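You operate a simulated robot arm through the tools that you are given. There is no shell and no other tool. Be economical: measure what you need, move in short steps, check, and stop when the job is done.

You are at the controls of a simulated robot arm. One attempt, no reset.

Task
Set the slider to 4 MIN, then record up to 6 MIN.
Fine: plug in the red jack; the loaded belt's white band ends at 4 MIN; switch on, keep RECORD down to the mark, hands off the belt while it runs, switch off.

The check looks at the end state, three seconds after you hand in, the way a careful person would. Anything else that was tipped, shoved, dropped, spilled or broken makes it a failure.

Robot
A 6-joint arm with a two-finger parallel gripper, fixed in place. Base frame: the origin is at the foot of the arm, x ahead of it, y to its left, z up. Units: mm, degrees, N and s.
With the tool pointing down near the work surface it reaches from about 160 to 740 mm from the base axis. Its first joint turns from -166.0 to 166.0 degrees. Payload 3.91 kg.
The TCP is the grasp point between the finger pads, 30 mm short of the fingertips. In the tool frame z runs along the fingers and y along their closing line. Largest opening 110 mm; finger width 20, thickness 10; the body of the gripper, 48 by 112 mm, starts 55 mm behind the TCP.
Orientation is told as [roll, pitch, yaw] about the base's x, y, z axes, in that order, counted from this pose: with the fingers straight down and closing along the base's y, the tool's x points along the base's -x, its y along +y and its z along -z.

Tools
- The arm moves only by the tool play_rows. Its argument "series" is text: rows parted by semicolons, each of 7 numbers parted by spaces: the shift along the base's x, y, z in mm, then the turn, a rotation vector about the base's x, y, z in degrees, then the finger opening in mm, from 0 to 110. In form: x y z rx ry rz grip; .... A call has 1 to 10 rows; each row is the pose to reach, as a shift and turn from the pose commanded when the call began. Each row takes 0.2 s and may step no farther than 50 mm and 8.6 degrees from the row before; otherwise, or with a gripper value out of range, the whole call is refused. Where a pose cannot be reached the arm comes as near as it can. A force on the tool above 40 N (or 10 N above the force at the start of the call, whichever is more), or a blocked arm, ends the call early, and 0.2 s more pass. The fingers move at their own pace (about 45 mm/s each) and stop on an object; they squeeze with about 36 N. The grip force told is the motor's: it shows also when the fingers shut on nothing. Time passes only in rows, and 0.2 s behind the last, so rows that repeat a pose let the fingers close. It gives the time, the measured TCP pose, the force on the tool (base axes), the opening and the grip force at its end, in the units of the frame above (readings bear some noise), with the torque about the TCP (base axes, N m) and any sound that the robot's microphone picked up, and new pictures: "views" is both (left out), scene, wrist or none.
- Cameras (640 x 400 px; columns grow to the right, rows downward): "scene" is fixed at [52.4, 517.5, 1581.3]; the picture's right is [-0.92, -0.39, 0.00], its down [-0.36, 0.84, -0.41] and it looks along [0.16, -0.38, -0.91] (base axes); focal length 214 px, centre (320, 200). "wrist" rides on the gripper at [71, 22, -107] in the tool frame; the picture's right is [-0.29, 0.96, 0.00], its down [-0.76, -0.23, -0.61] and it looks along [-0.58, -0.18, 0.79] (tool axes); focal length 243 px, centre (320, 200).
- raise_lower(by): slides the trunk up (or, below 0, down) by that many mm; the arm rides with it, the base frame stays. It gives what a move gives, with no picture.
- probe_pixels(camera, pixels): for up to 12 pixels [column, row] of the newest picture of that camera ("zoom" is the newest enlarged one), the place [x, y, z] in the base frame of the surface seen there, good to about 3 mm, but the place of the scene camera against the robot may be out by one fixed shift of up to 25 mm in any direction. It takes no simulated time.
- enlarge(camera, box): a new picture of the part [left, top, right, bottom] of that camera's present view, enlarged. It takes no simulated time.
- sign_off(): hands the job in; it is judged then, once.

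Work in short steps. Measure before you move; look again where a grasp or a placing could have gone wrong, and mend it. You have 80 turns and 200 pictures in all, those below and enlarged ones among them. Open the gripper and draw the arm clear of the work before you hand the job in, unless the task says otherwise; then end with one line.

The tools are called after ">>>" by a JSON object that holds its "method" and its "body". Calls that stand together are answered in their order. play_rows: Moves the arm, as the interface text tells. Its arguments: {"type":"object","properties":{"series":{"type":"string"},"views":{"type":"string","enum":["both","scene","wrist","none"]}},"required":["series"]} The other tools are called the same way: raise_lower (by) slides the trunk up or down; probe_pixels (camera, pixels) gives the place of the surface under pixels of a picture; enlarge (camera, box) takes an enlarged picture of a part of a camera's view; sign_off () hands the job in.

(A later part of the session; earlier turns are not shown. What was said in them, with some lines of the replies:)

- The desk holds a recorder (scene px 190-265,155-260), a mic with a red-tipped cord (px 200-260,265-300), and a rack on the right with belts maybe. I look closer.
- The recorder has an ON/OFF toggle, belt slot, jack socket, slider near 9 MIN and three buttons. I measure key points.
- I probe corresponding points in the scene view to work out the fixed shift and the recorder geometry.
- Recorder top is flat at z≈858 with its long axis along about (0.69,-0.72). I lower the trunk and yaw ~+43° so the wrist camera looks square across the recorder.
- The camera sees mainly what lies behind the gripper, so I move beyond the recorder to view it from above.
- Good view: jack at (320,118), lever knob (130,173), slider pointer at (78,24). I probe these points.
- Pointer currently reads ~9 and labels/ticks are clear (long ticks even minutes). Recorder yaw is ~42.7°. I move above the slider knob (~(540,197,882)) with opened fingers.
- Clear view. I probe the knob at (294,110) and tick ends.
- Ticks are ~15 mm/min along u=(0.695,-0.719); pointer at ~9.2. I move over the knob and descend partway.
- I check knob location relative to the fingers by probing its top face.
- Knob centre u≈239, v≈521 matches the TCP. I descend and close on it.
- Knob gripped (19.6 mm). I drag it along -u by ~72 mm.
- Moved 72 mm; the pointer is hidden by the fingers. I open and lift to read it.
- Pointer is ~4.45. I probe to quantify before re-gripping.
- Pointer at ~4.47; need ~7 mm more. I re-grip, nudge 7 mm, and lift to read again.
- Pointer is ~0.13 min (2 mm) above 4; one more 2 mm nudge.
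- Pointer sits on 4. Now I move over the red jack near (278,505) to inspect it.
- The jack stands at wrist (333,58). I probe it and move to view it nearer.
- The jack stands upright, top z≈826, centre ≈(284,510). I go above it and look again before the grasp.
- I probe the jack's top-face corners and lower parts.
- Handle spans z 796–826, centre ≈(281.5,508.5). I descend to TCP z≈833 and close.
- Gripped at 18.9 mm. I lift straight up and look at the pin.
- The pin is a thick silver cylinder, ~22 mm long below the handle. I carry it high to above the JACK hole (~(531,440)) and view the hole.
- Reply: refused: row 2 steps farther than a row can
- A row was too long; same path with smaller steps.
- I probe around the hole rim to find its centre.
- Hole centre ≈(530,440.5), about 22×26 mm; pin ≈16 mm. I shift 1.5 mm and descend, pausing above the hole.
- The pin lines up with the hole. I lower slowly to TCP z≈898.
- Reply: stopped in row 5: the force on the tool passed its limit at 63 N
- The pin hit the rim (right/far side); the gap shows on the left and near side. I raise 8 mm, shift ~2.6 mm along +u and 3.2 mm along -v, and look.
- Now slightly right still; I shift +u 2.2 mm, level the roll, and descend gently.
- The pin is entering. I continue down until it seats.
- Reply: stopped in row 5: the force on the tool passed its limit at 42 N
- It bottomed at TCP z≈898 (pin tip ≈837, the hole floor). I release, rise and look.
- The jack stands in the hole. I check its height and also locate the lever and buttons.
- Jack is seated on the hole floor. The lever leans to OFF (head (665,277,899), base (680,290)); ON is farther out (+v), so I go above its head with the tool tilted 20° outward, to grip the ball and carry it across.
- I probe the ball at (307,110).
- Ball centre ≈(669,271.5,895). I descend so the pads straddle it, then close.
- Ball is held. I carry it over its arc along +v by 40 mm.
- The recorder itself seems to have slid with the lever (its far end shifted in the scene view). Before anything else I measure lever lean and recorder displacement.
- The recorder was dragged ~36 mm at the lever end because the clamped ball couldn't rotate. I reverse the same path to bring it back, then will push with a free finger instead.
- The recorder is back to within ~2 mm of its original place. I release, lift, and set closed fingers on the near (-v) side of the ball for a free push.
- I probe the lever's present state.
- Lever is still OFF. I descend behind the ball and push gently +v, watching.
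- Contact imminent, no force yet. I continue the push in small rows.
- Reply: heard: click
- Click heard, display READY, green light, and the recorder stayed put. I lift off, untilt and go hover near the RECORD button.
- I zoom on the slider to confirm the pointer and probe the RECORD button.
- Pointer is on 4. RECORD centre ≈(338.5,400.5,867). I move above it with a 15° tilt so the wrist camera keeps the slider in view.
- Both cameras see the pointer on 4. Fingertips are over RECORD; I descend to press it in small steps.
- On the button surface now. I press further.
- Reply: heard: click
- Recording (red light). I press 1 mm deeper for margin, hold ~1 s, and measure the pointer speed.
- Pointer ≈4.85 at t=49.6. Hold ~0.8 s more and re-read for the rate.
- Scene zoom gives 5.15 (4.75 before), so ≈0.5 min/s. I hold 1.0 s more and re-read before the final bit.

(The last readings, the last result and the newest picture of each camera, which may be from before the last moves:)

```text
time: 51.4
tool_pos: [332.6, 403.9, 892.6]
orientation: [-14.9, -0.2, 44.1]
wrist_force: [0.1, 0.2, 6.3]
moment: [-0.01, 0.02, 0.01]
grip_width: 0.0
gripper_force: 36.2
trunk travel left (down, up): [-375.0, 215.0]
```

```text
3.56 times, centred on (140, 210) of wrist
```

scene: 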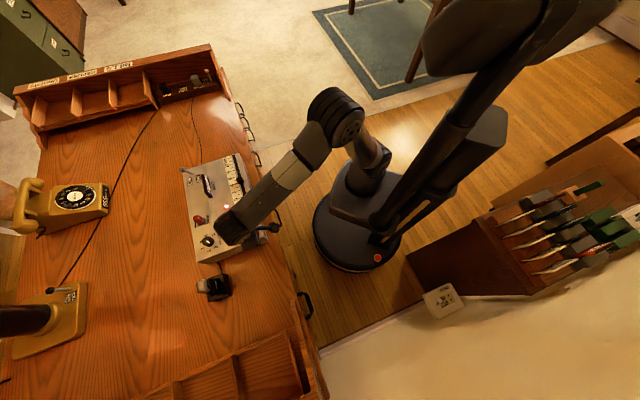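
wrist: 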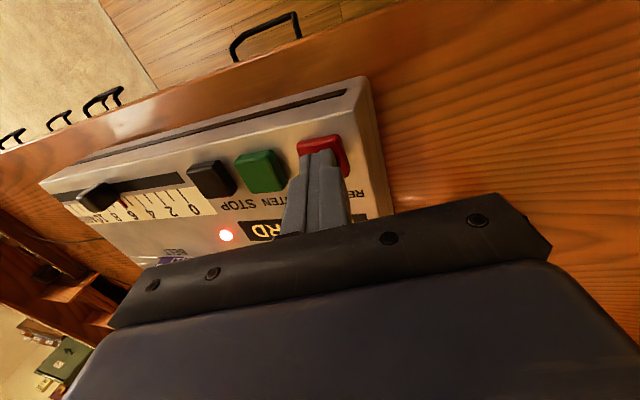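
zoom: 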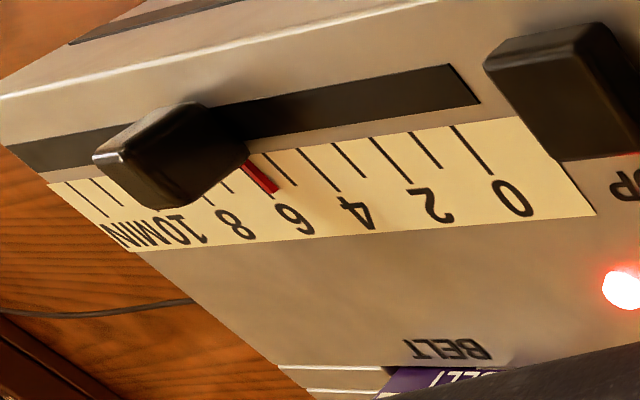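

Pointer ≈5.67. One more short hold (0.4 s), then read to time the release.

>>> {"method": "play_rows", "body": {"series": "0 0 0 0 0 0 0", "views": "wrist"}}

>>> {"method": "enlarge", "body": {"camera": "scene", "box": [225, 155, 255, 195]}}

>>> {"method": "enlarge", "body": {"camera": "wrist", "box": [80, 180, 180, 240]}}

```text
time: 51.8
tool_pos: [333.8, 404.3, 891.3]
orientation: [-14.7, -0.2, 44.0]
wrist_force: [0.2, -0.4, 6.8]
moment: [-0.02, 0.02, 0.0]
grip_width: 0.0
gripper_force: 35.5
trunk travel left (down, up): [-375.0, 215.0]
```

wrist: 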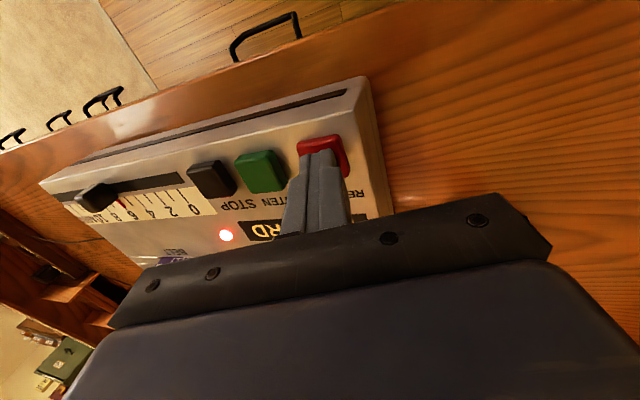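

```text
10.00 times, centred on (240, 175) of scene
```

zoom: 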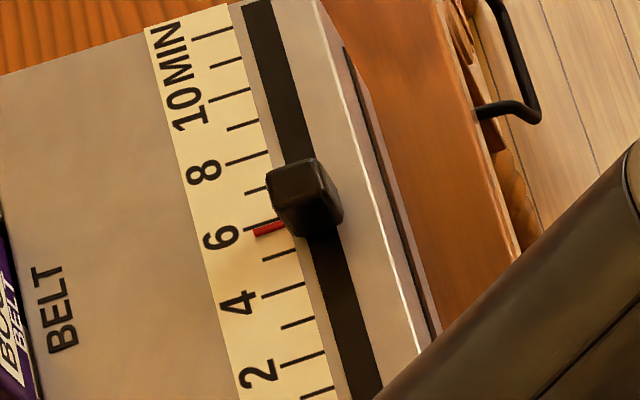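

```text
6.40 times, centred on (130, 210) of wrist
```

zoom: 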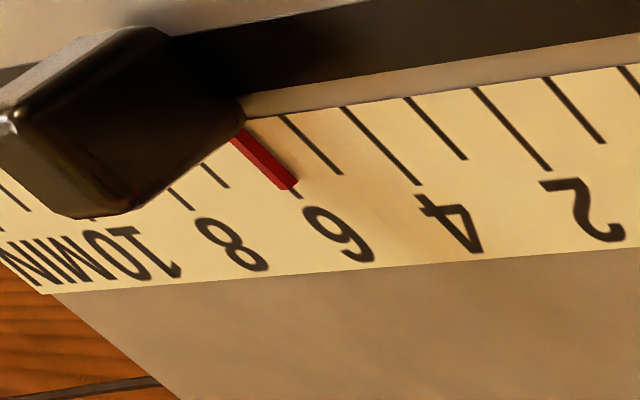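

Correcting for pointer height parallax, it's ≈5.8. I hold one more row and lift off.

>>> {"method": "play_rows", "body": {"series": "0 0 0 0 0 0 0; 0 0 12 0 0 0 0; 0 0 45 0 0 0 0; 0 0 80 0 0 0 0", "views": "both"}}

>>> {"method": "enlarge", "body": {"camera": "scene", "box": [225, 155, 255, 195]}}

>>> {"method": "enlarge", "body": {"camera": "wrist", "box": [40, 80, 340, 240]}}

```text
time: 52.8
tool_pos: [333.8, 403.5, 973.5]
orientation: [-14.8, -0.1, 44.0]
wrist_force: [0.1, -0.5, 0.1]
moment: [-0.02, 0.02, -0.02]
grip_width: 0.1
gripper_force: 36.1
trunk travel left (down, up): [-375.0, 215.0]
```

scene: 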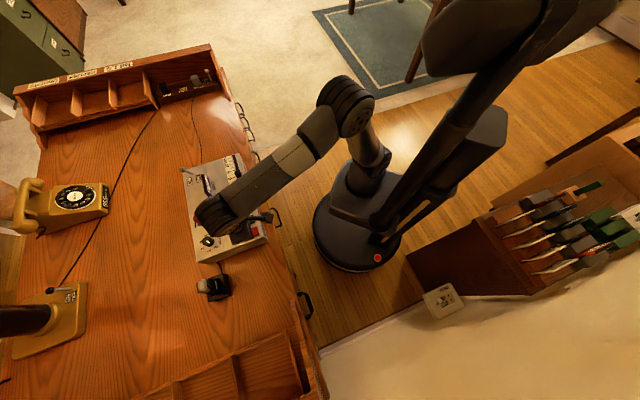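
wrist: 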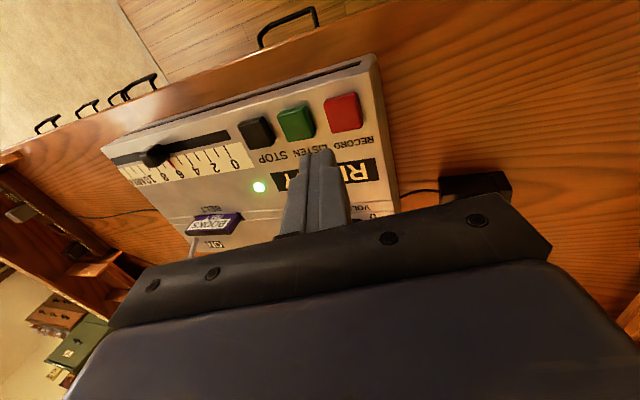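

```text
10.00 times, centred on (240, 175) of scene
```

zoom: 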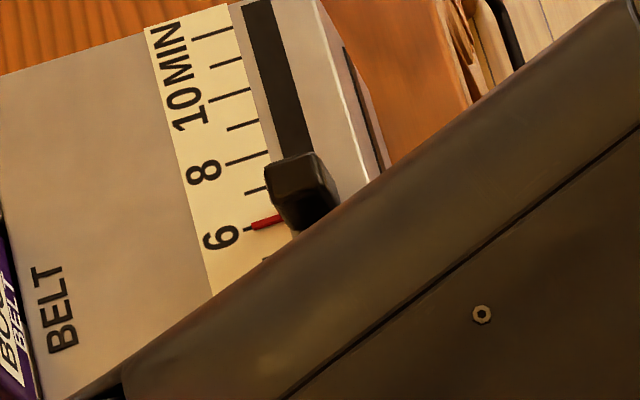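

```text
2.13 times, centred on (190, 160) of wrist
```

zoom: 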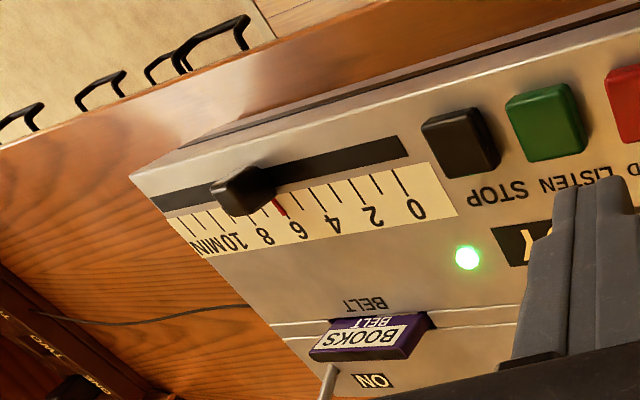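

Pointer sits at 6 and the unit is back to READY. I untilt and pass over the slider for an overhead confirmation.

>>> {"method": "play_rows", "body": {"series": "31 -31 10 5.4 5.2 0 0; 62 -61 12 10.8 10.4 0 0; 93 -92 12 10.8 10.4 0 0; 124 -122 12 10.8 10.4 0 0; 154 -153 12 10.8 10.4 0 0; 154 -153 12 10.8 10.4 0 0", "views": "wrist"}}

>>> {"method": "enlarge", "body": {"camera": "wrist", "box": [230, 60, 410, 170]}}

```text
time: 54.2
tool_pos: [487.2, 249.9, 984.7]
orientation: [0.3, -0.2, 44.0]
wrist_force: [0.0, 0.5, -0.1]
moment: [0.02, -0.01, -0.01]
grip_width: 0.0
gripper_force: 35.6
trunk travel left (down, up): [-375.0, 215.0]
```

wrist: 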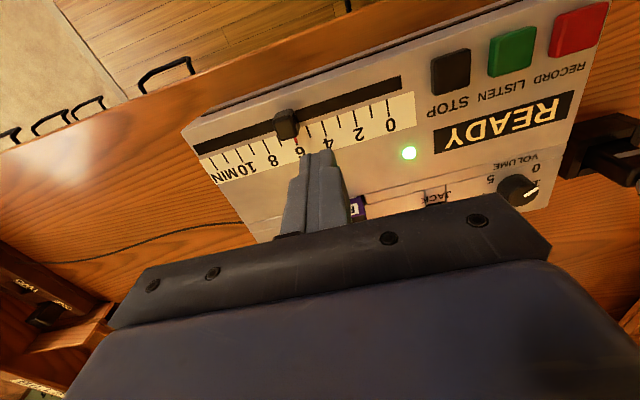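

```text
3.56 times, centred on (320, 115) of wrist
```

zoom: 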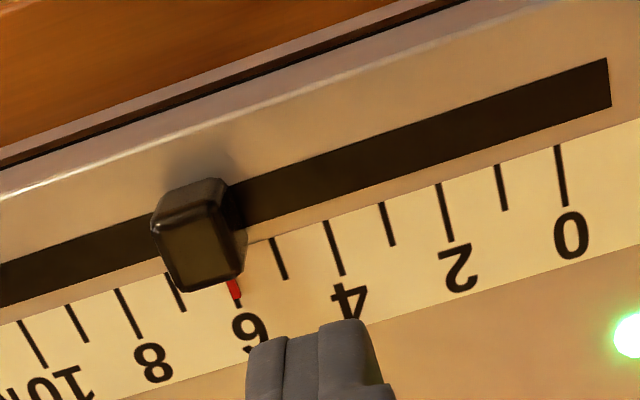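

Pointer is squarely on 6. Now I go past the lever with a 30° outward tilt to pull it back to OFF.

>>> {"method": "play_rows", "body": {"series": "40 12 10 5.2 -5.4 0 0; 80 24 10 10.4 -10.8 0 0; 120 36 10 15.6 -16.2 0 0; 160 48 10 20.8 -21.6 0 0; 195 58 10 20.8 -21.6 0 0; 226 67 5 20.8 -21.6 0 0; 226 67 5 20.8 -21.6 0 0", "views": "both"}}

>>> {"method": "enlarge", "body": {"camera": "wrist", "box": [220, 40, 460, 210]}}

```text
time: 55.8
tool_pos: [709.7, 318.5, 989.8]
orientation: [0.1, -30.1, 44.0]
wrist_force: [-0.2, -0.2, 0.4]
moment: [-0.01, 0.02, 0.0]
grip_width: 0.0
gripper_force: 36.1
trunk travel left (down, up): [-375.0, 215.0]
```

scene: 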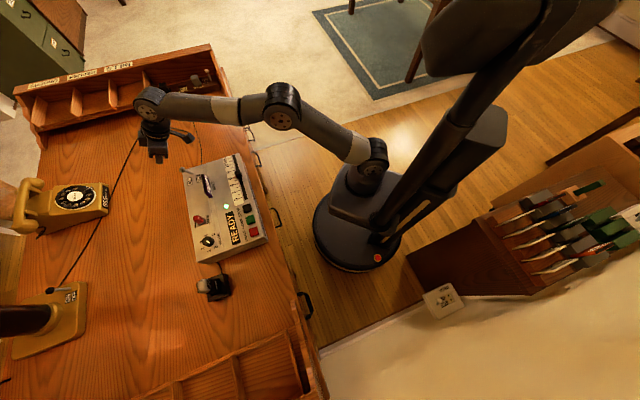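
wrist: 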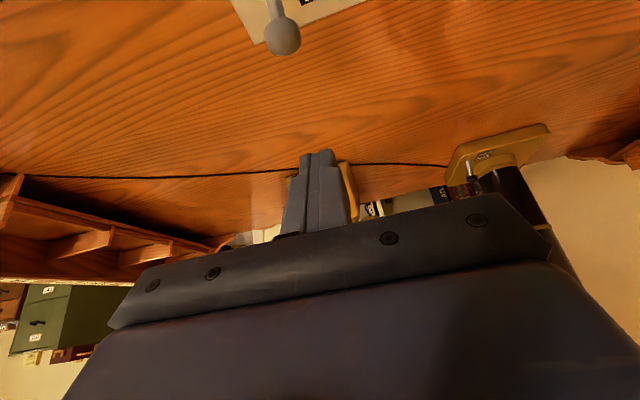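

```text
2.35 times, centred on (340, 125) of wrist
```

zoom: 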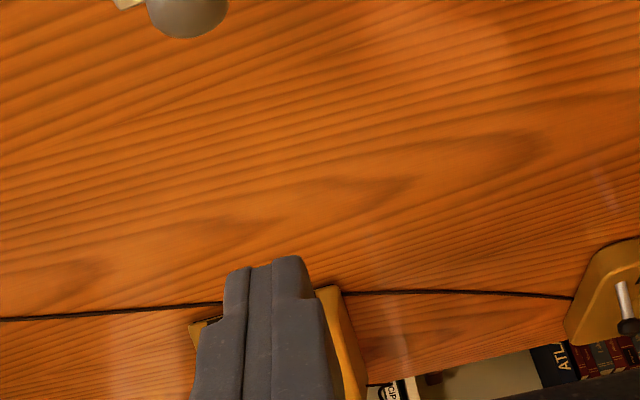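

Reachable. I probe the ball at (283,37).

>>> {"method": "probe_pixels", "body": {"camera": "wrist", "pixels": [[283, 37], [272, 35], [293, 40], [284, 48], [280, 25], [273, 5]]}}

```text
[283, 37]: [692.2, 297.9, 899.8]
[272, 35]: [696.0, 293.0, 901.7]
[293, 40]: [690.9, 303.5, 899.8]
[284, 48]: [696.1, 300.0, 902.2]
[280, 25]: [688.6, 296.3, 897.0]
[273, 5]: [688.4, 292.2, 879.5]
```

Ball centre ≈(694,300,892). I descend on its far side, then pull toward -v in small rows.

>>> {"method": "play_rows", "body": {"series": "1.7 -1.7 -35 0 0 0 0; 1.7 -1.7 -60 0 0 0 0; 1.7 -1.7 -74 0 0 0 0; -1.9 -5.2 -74 0 0 0 0; -4.1 -7.3 -74 0 0 0 0; -6.2 -9.4 -74 0 0 0 0", "views": "wrist"}}

>>> {"method": "enlarge", "body": {"camera": "wrist", "box": [220, 60, 460, 230]}}

```text
time: 57.2
tool_pos: [706.8, 308.6, 914.5]
orientation: [0.1, -30.3, 44.0]
wrist_force: [0.3, 0.1, 0.4]
moment: [0.02, 0.06, -0.01]
grip_width: 0.1
gripper_force: 35.9
trunk travel left (down, up): [-375.0, 215.0]
```

wrist: 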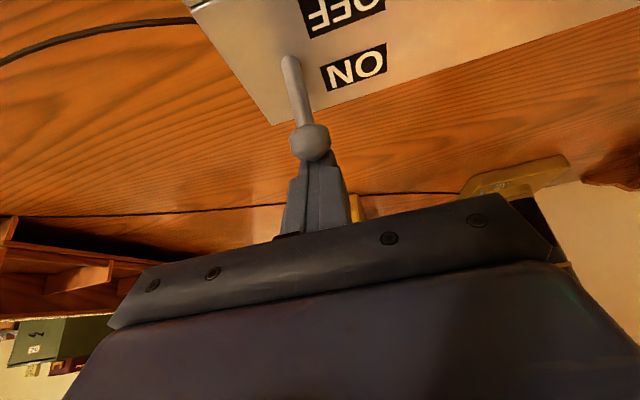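

```text
2.35 times, centred on (340, 145) of wrist
```

zoom: 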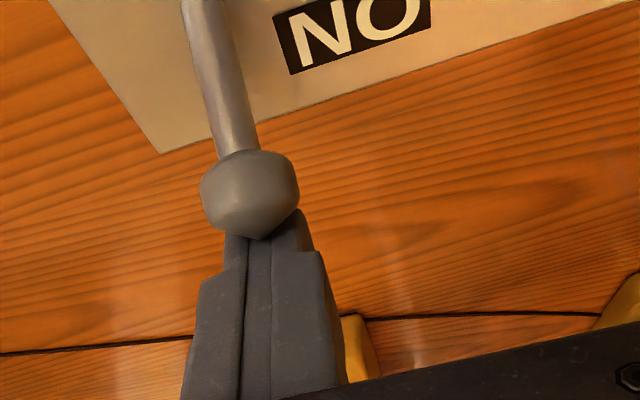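

The finger is right behind the ball. I pull it toward -v.

>>> {"method": "play_rows", "body": {"series": "-2.2 -2.1 0 0 0 0 0; -4.3 -4.2 0 0 0 0 0; -6.5 -6.3 0 0 0 0 0; -8.6 -8.3 0 0 0 0 0; -10.8 -10.4 0 0 0 0 0; -13 -12.5 0 0 0 0 0; -15.1 -14.6 0 0 0 0 0; -17.3 -16.7 0 0 0 0 0", "views": "both"}}

>>> {"method": "enlarge", "body": {"camera": "scene", "box": [170, 140, 290, 310]}}

```text
time: 59.0
tool_pos: [688.7, 291.9, 916.0]
orientation: [0.1, -30.1, 43.8]
wrist_force: [0.1, -0.2, 0.0]
moment: [-0.01, 0.01, -0.02]
grip_width: 0.0
gripper_force: 35.8
trunk travel left (down, up): [-375.0, 215.0]
heard: click
```

scene: 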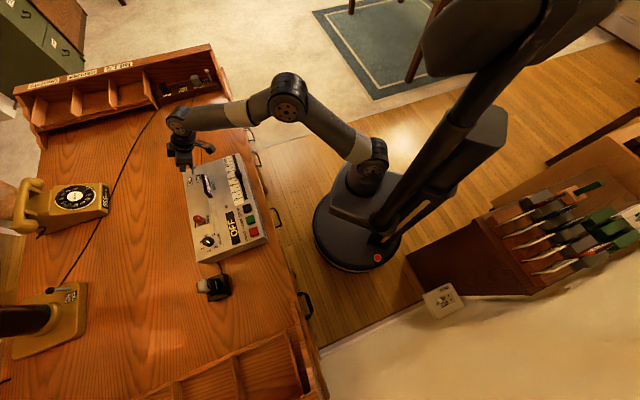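
wrist: 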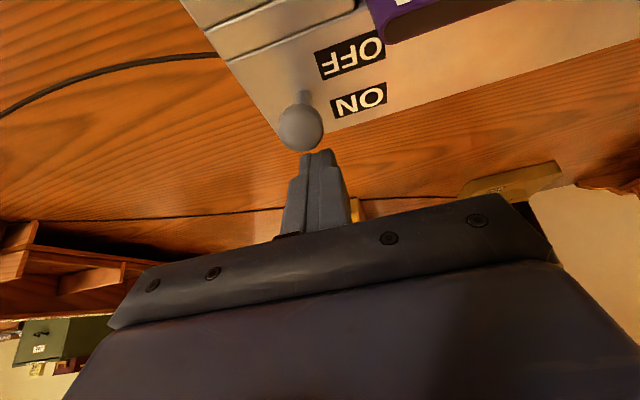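

```text
2.35 times, centred on (230, 225) of scene
```

zoom: 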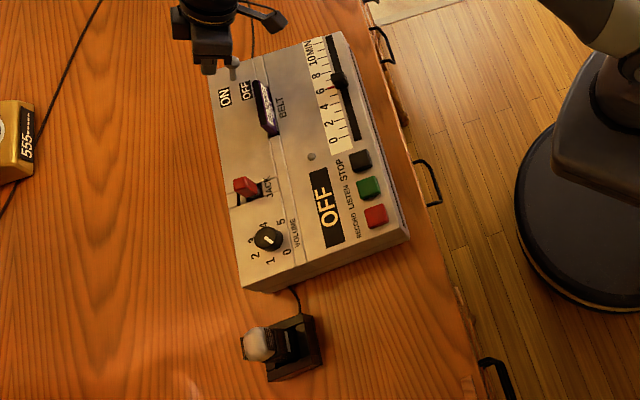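

Click, display OFF, recorder in place. I back off (+v), lift, untilt, and draw the arm clear with the gripper open.

>>> {"method": "play_rows", "body": {"series": "5 5 5 0 0 0 0; 7 7 45 0 0 0 0; 7 7 85 -5.2 5.4 0 0; -10 -20 110 -10.4 10.8 0 0; -40 -50 120 -15.6 16.2 0 20; -70 -80 130 -20.8 21.6 0 30; -105 -110 130 -20.8 21.6 0 40; -140 -140 130 -20.8 21.6 0 50; -175 -170 130 -20.8 21.6 0 60; -205 -205 130 -20.8 21.6 0 60", "views": "none"}}

>>> {"method": "play_rows", "body": {"series": "-40 0 20 0 0 0 60; -80 0 40 0 0 0 60; -120 0 60 0 0 0 60; -160 0 60 0 0 0 60; -200 0 60 0 0 0 60; -230 0 60 0 0 0 60; -230 0 60 0 0 0 60", "views": "both"}}

>>> {"method": "enlarge", "body": {"camera": "scene", "box": [170, 140, 290, 310]}}

>>> {"method": "enlarge", "body": {"camera": "scene", "box": [185, 150, 255, 240]}}

```text
time: 61.2
tool_pos: [483.9, 88.0, 1043.8]
orientation: [0.2, -0.1, 44.0]
wrist_force: [0.0, 0.0, 0.0]
moment: [-0.01, 0.0, -0.01]
grip_width: 59.9
gripper_force: 0.1
trunk travel left (down, up): [-375.0, 215.0]
```

```text
time: 62.8
tool_pos: [253.7, 88.0, 1108.2]
orientation: [0.1, -0.1, 44.0]
wrist_force: [0.0, -0.3, 0.4]
moment: [0.02, -0.02, -0.02]
grip_width: 60.1
gripper_force: 0.0
trunk travel left (down, up): [-375.0, 215.0]
```

scene: 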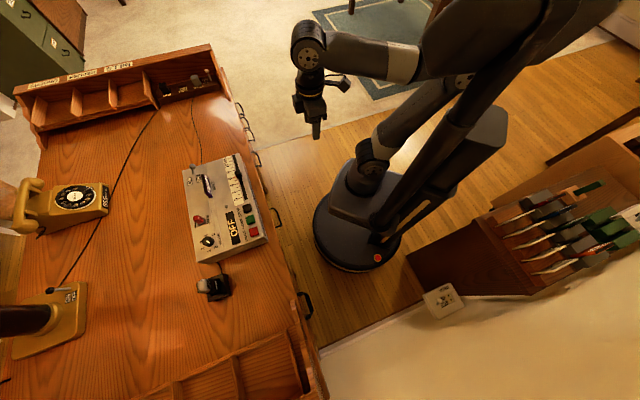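
wrist: 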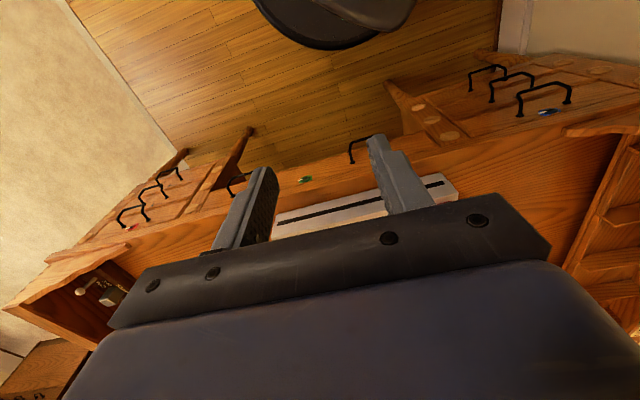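

```text
2.35 times, centred on (230, 225) of scene
```

zoom: 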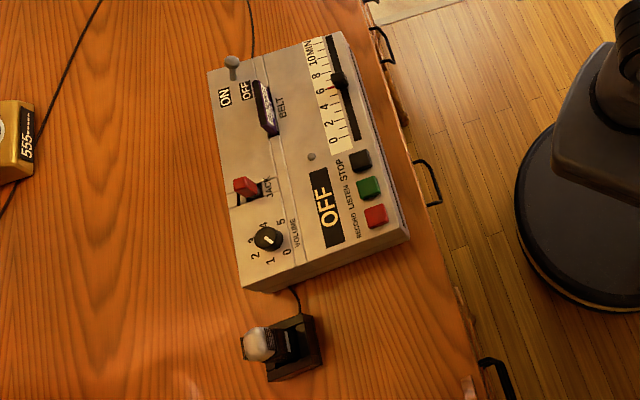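

```text
4.44 times, centred on (220, 195) of scene
```

zoom: 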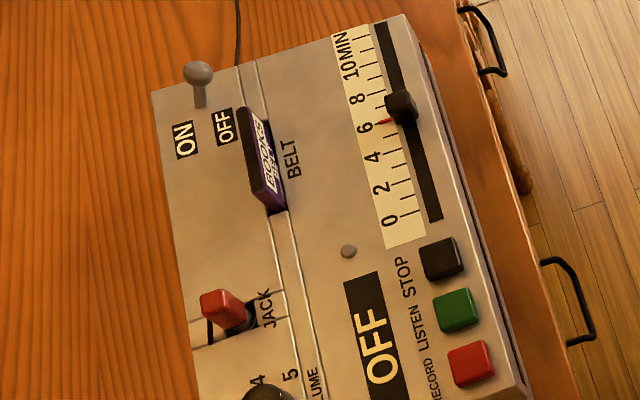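

Final state looks right: the lever is at OFF, the display reads OFF, the pointer is on 6, the jack is in, the recorder is back in place and the arm is clear. I hand in.

>>> {"method": "sign_off", "body": {}}

```text
The job is handed in.
```

I set the slider to 4 MIN, recorded up to 6 MIN with the red jack plugged in, and switched the recorder off. On the first try at the switch I dragged the recorder about 36 mm, then slid it back to within about 2 mm of where it stood.
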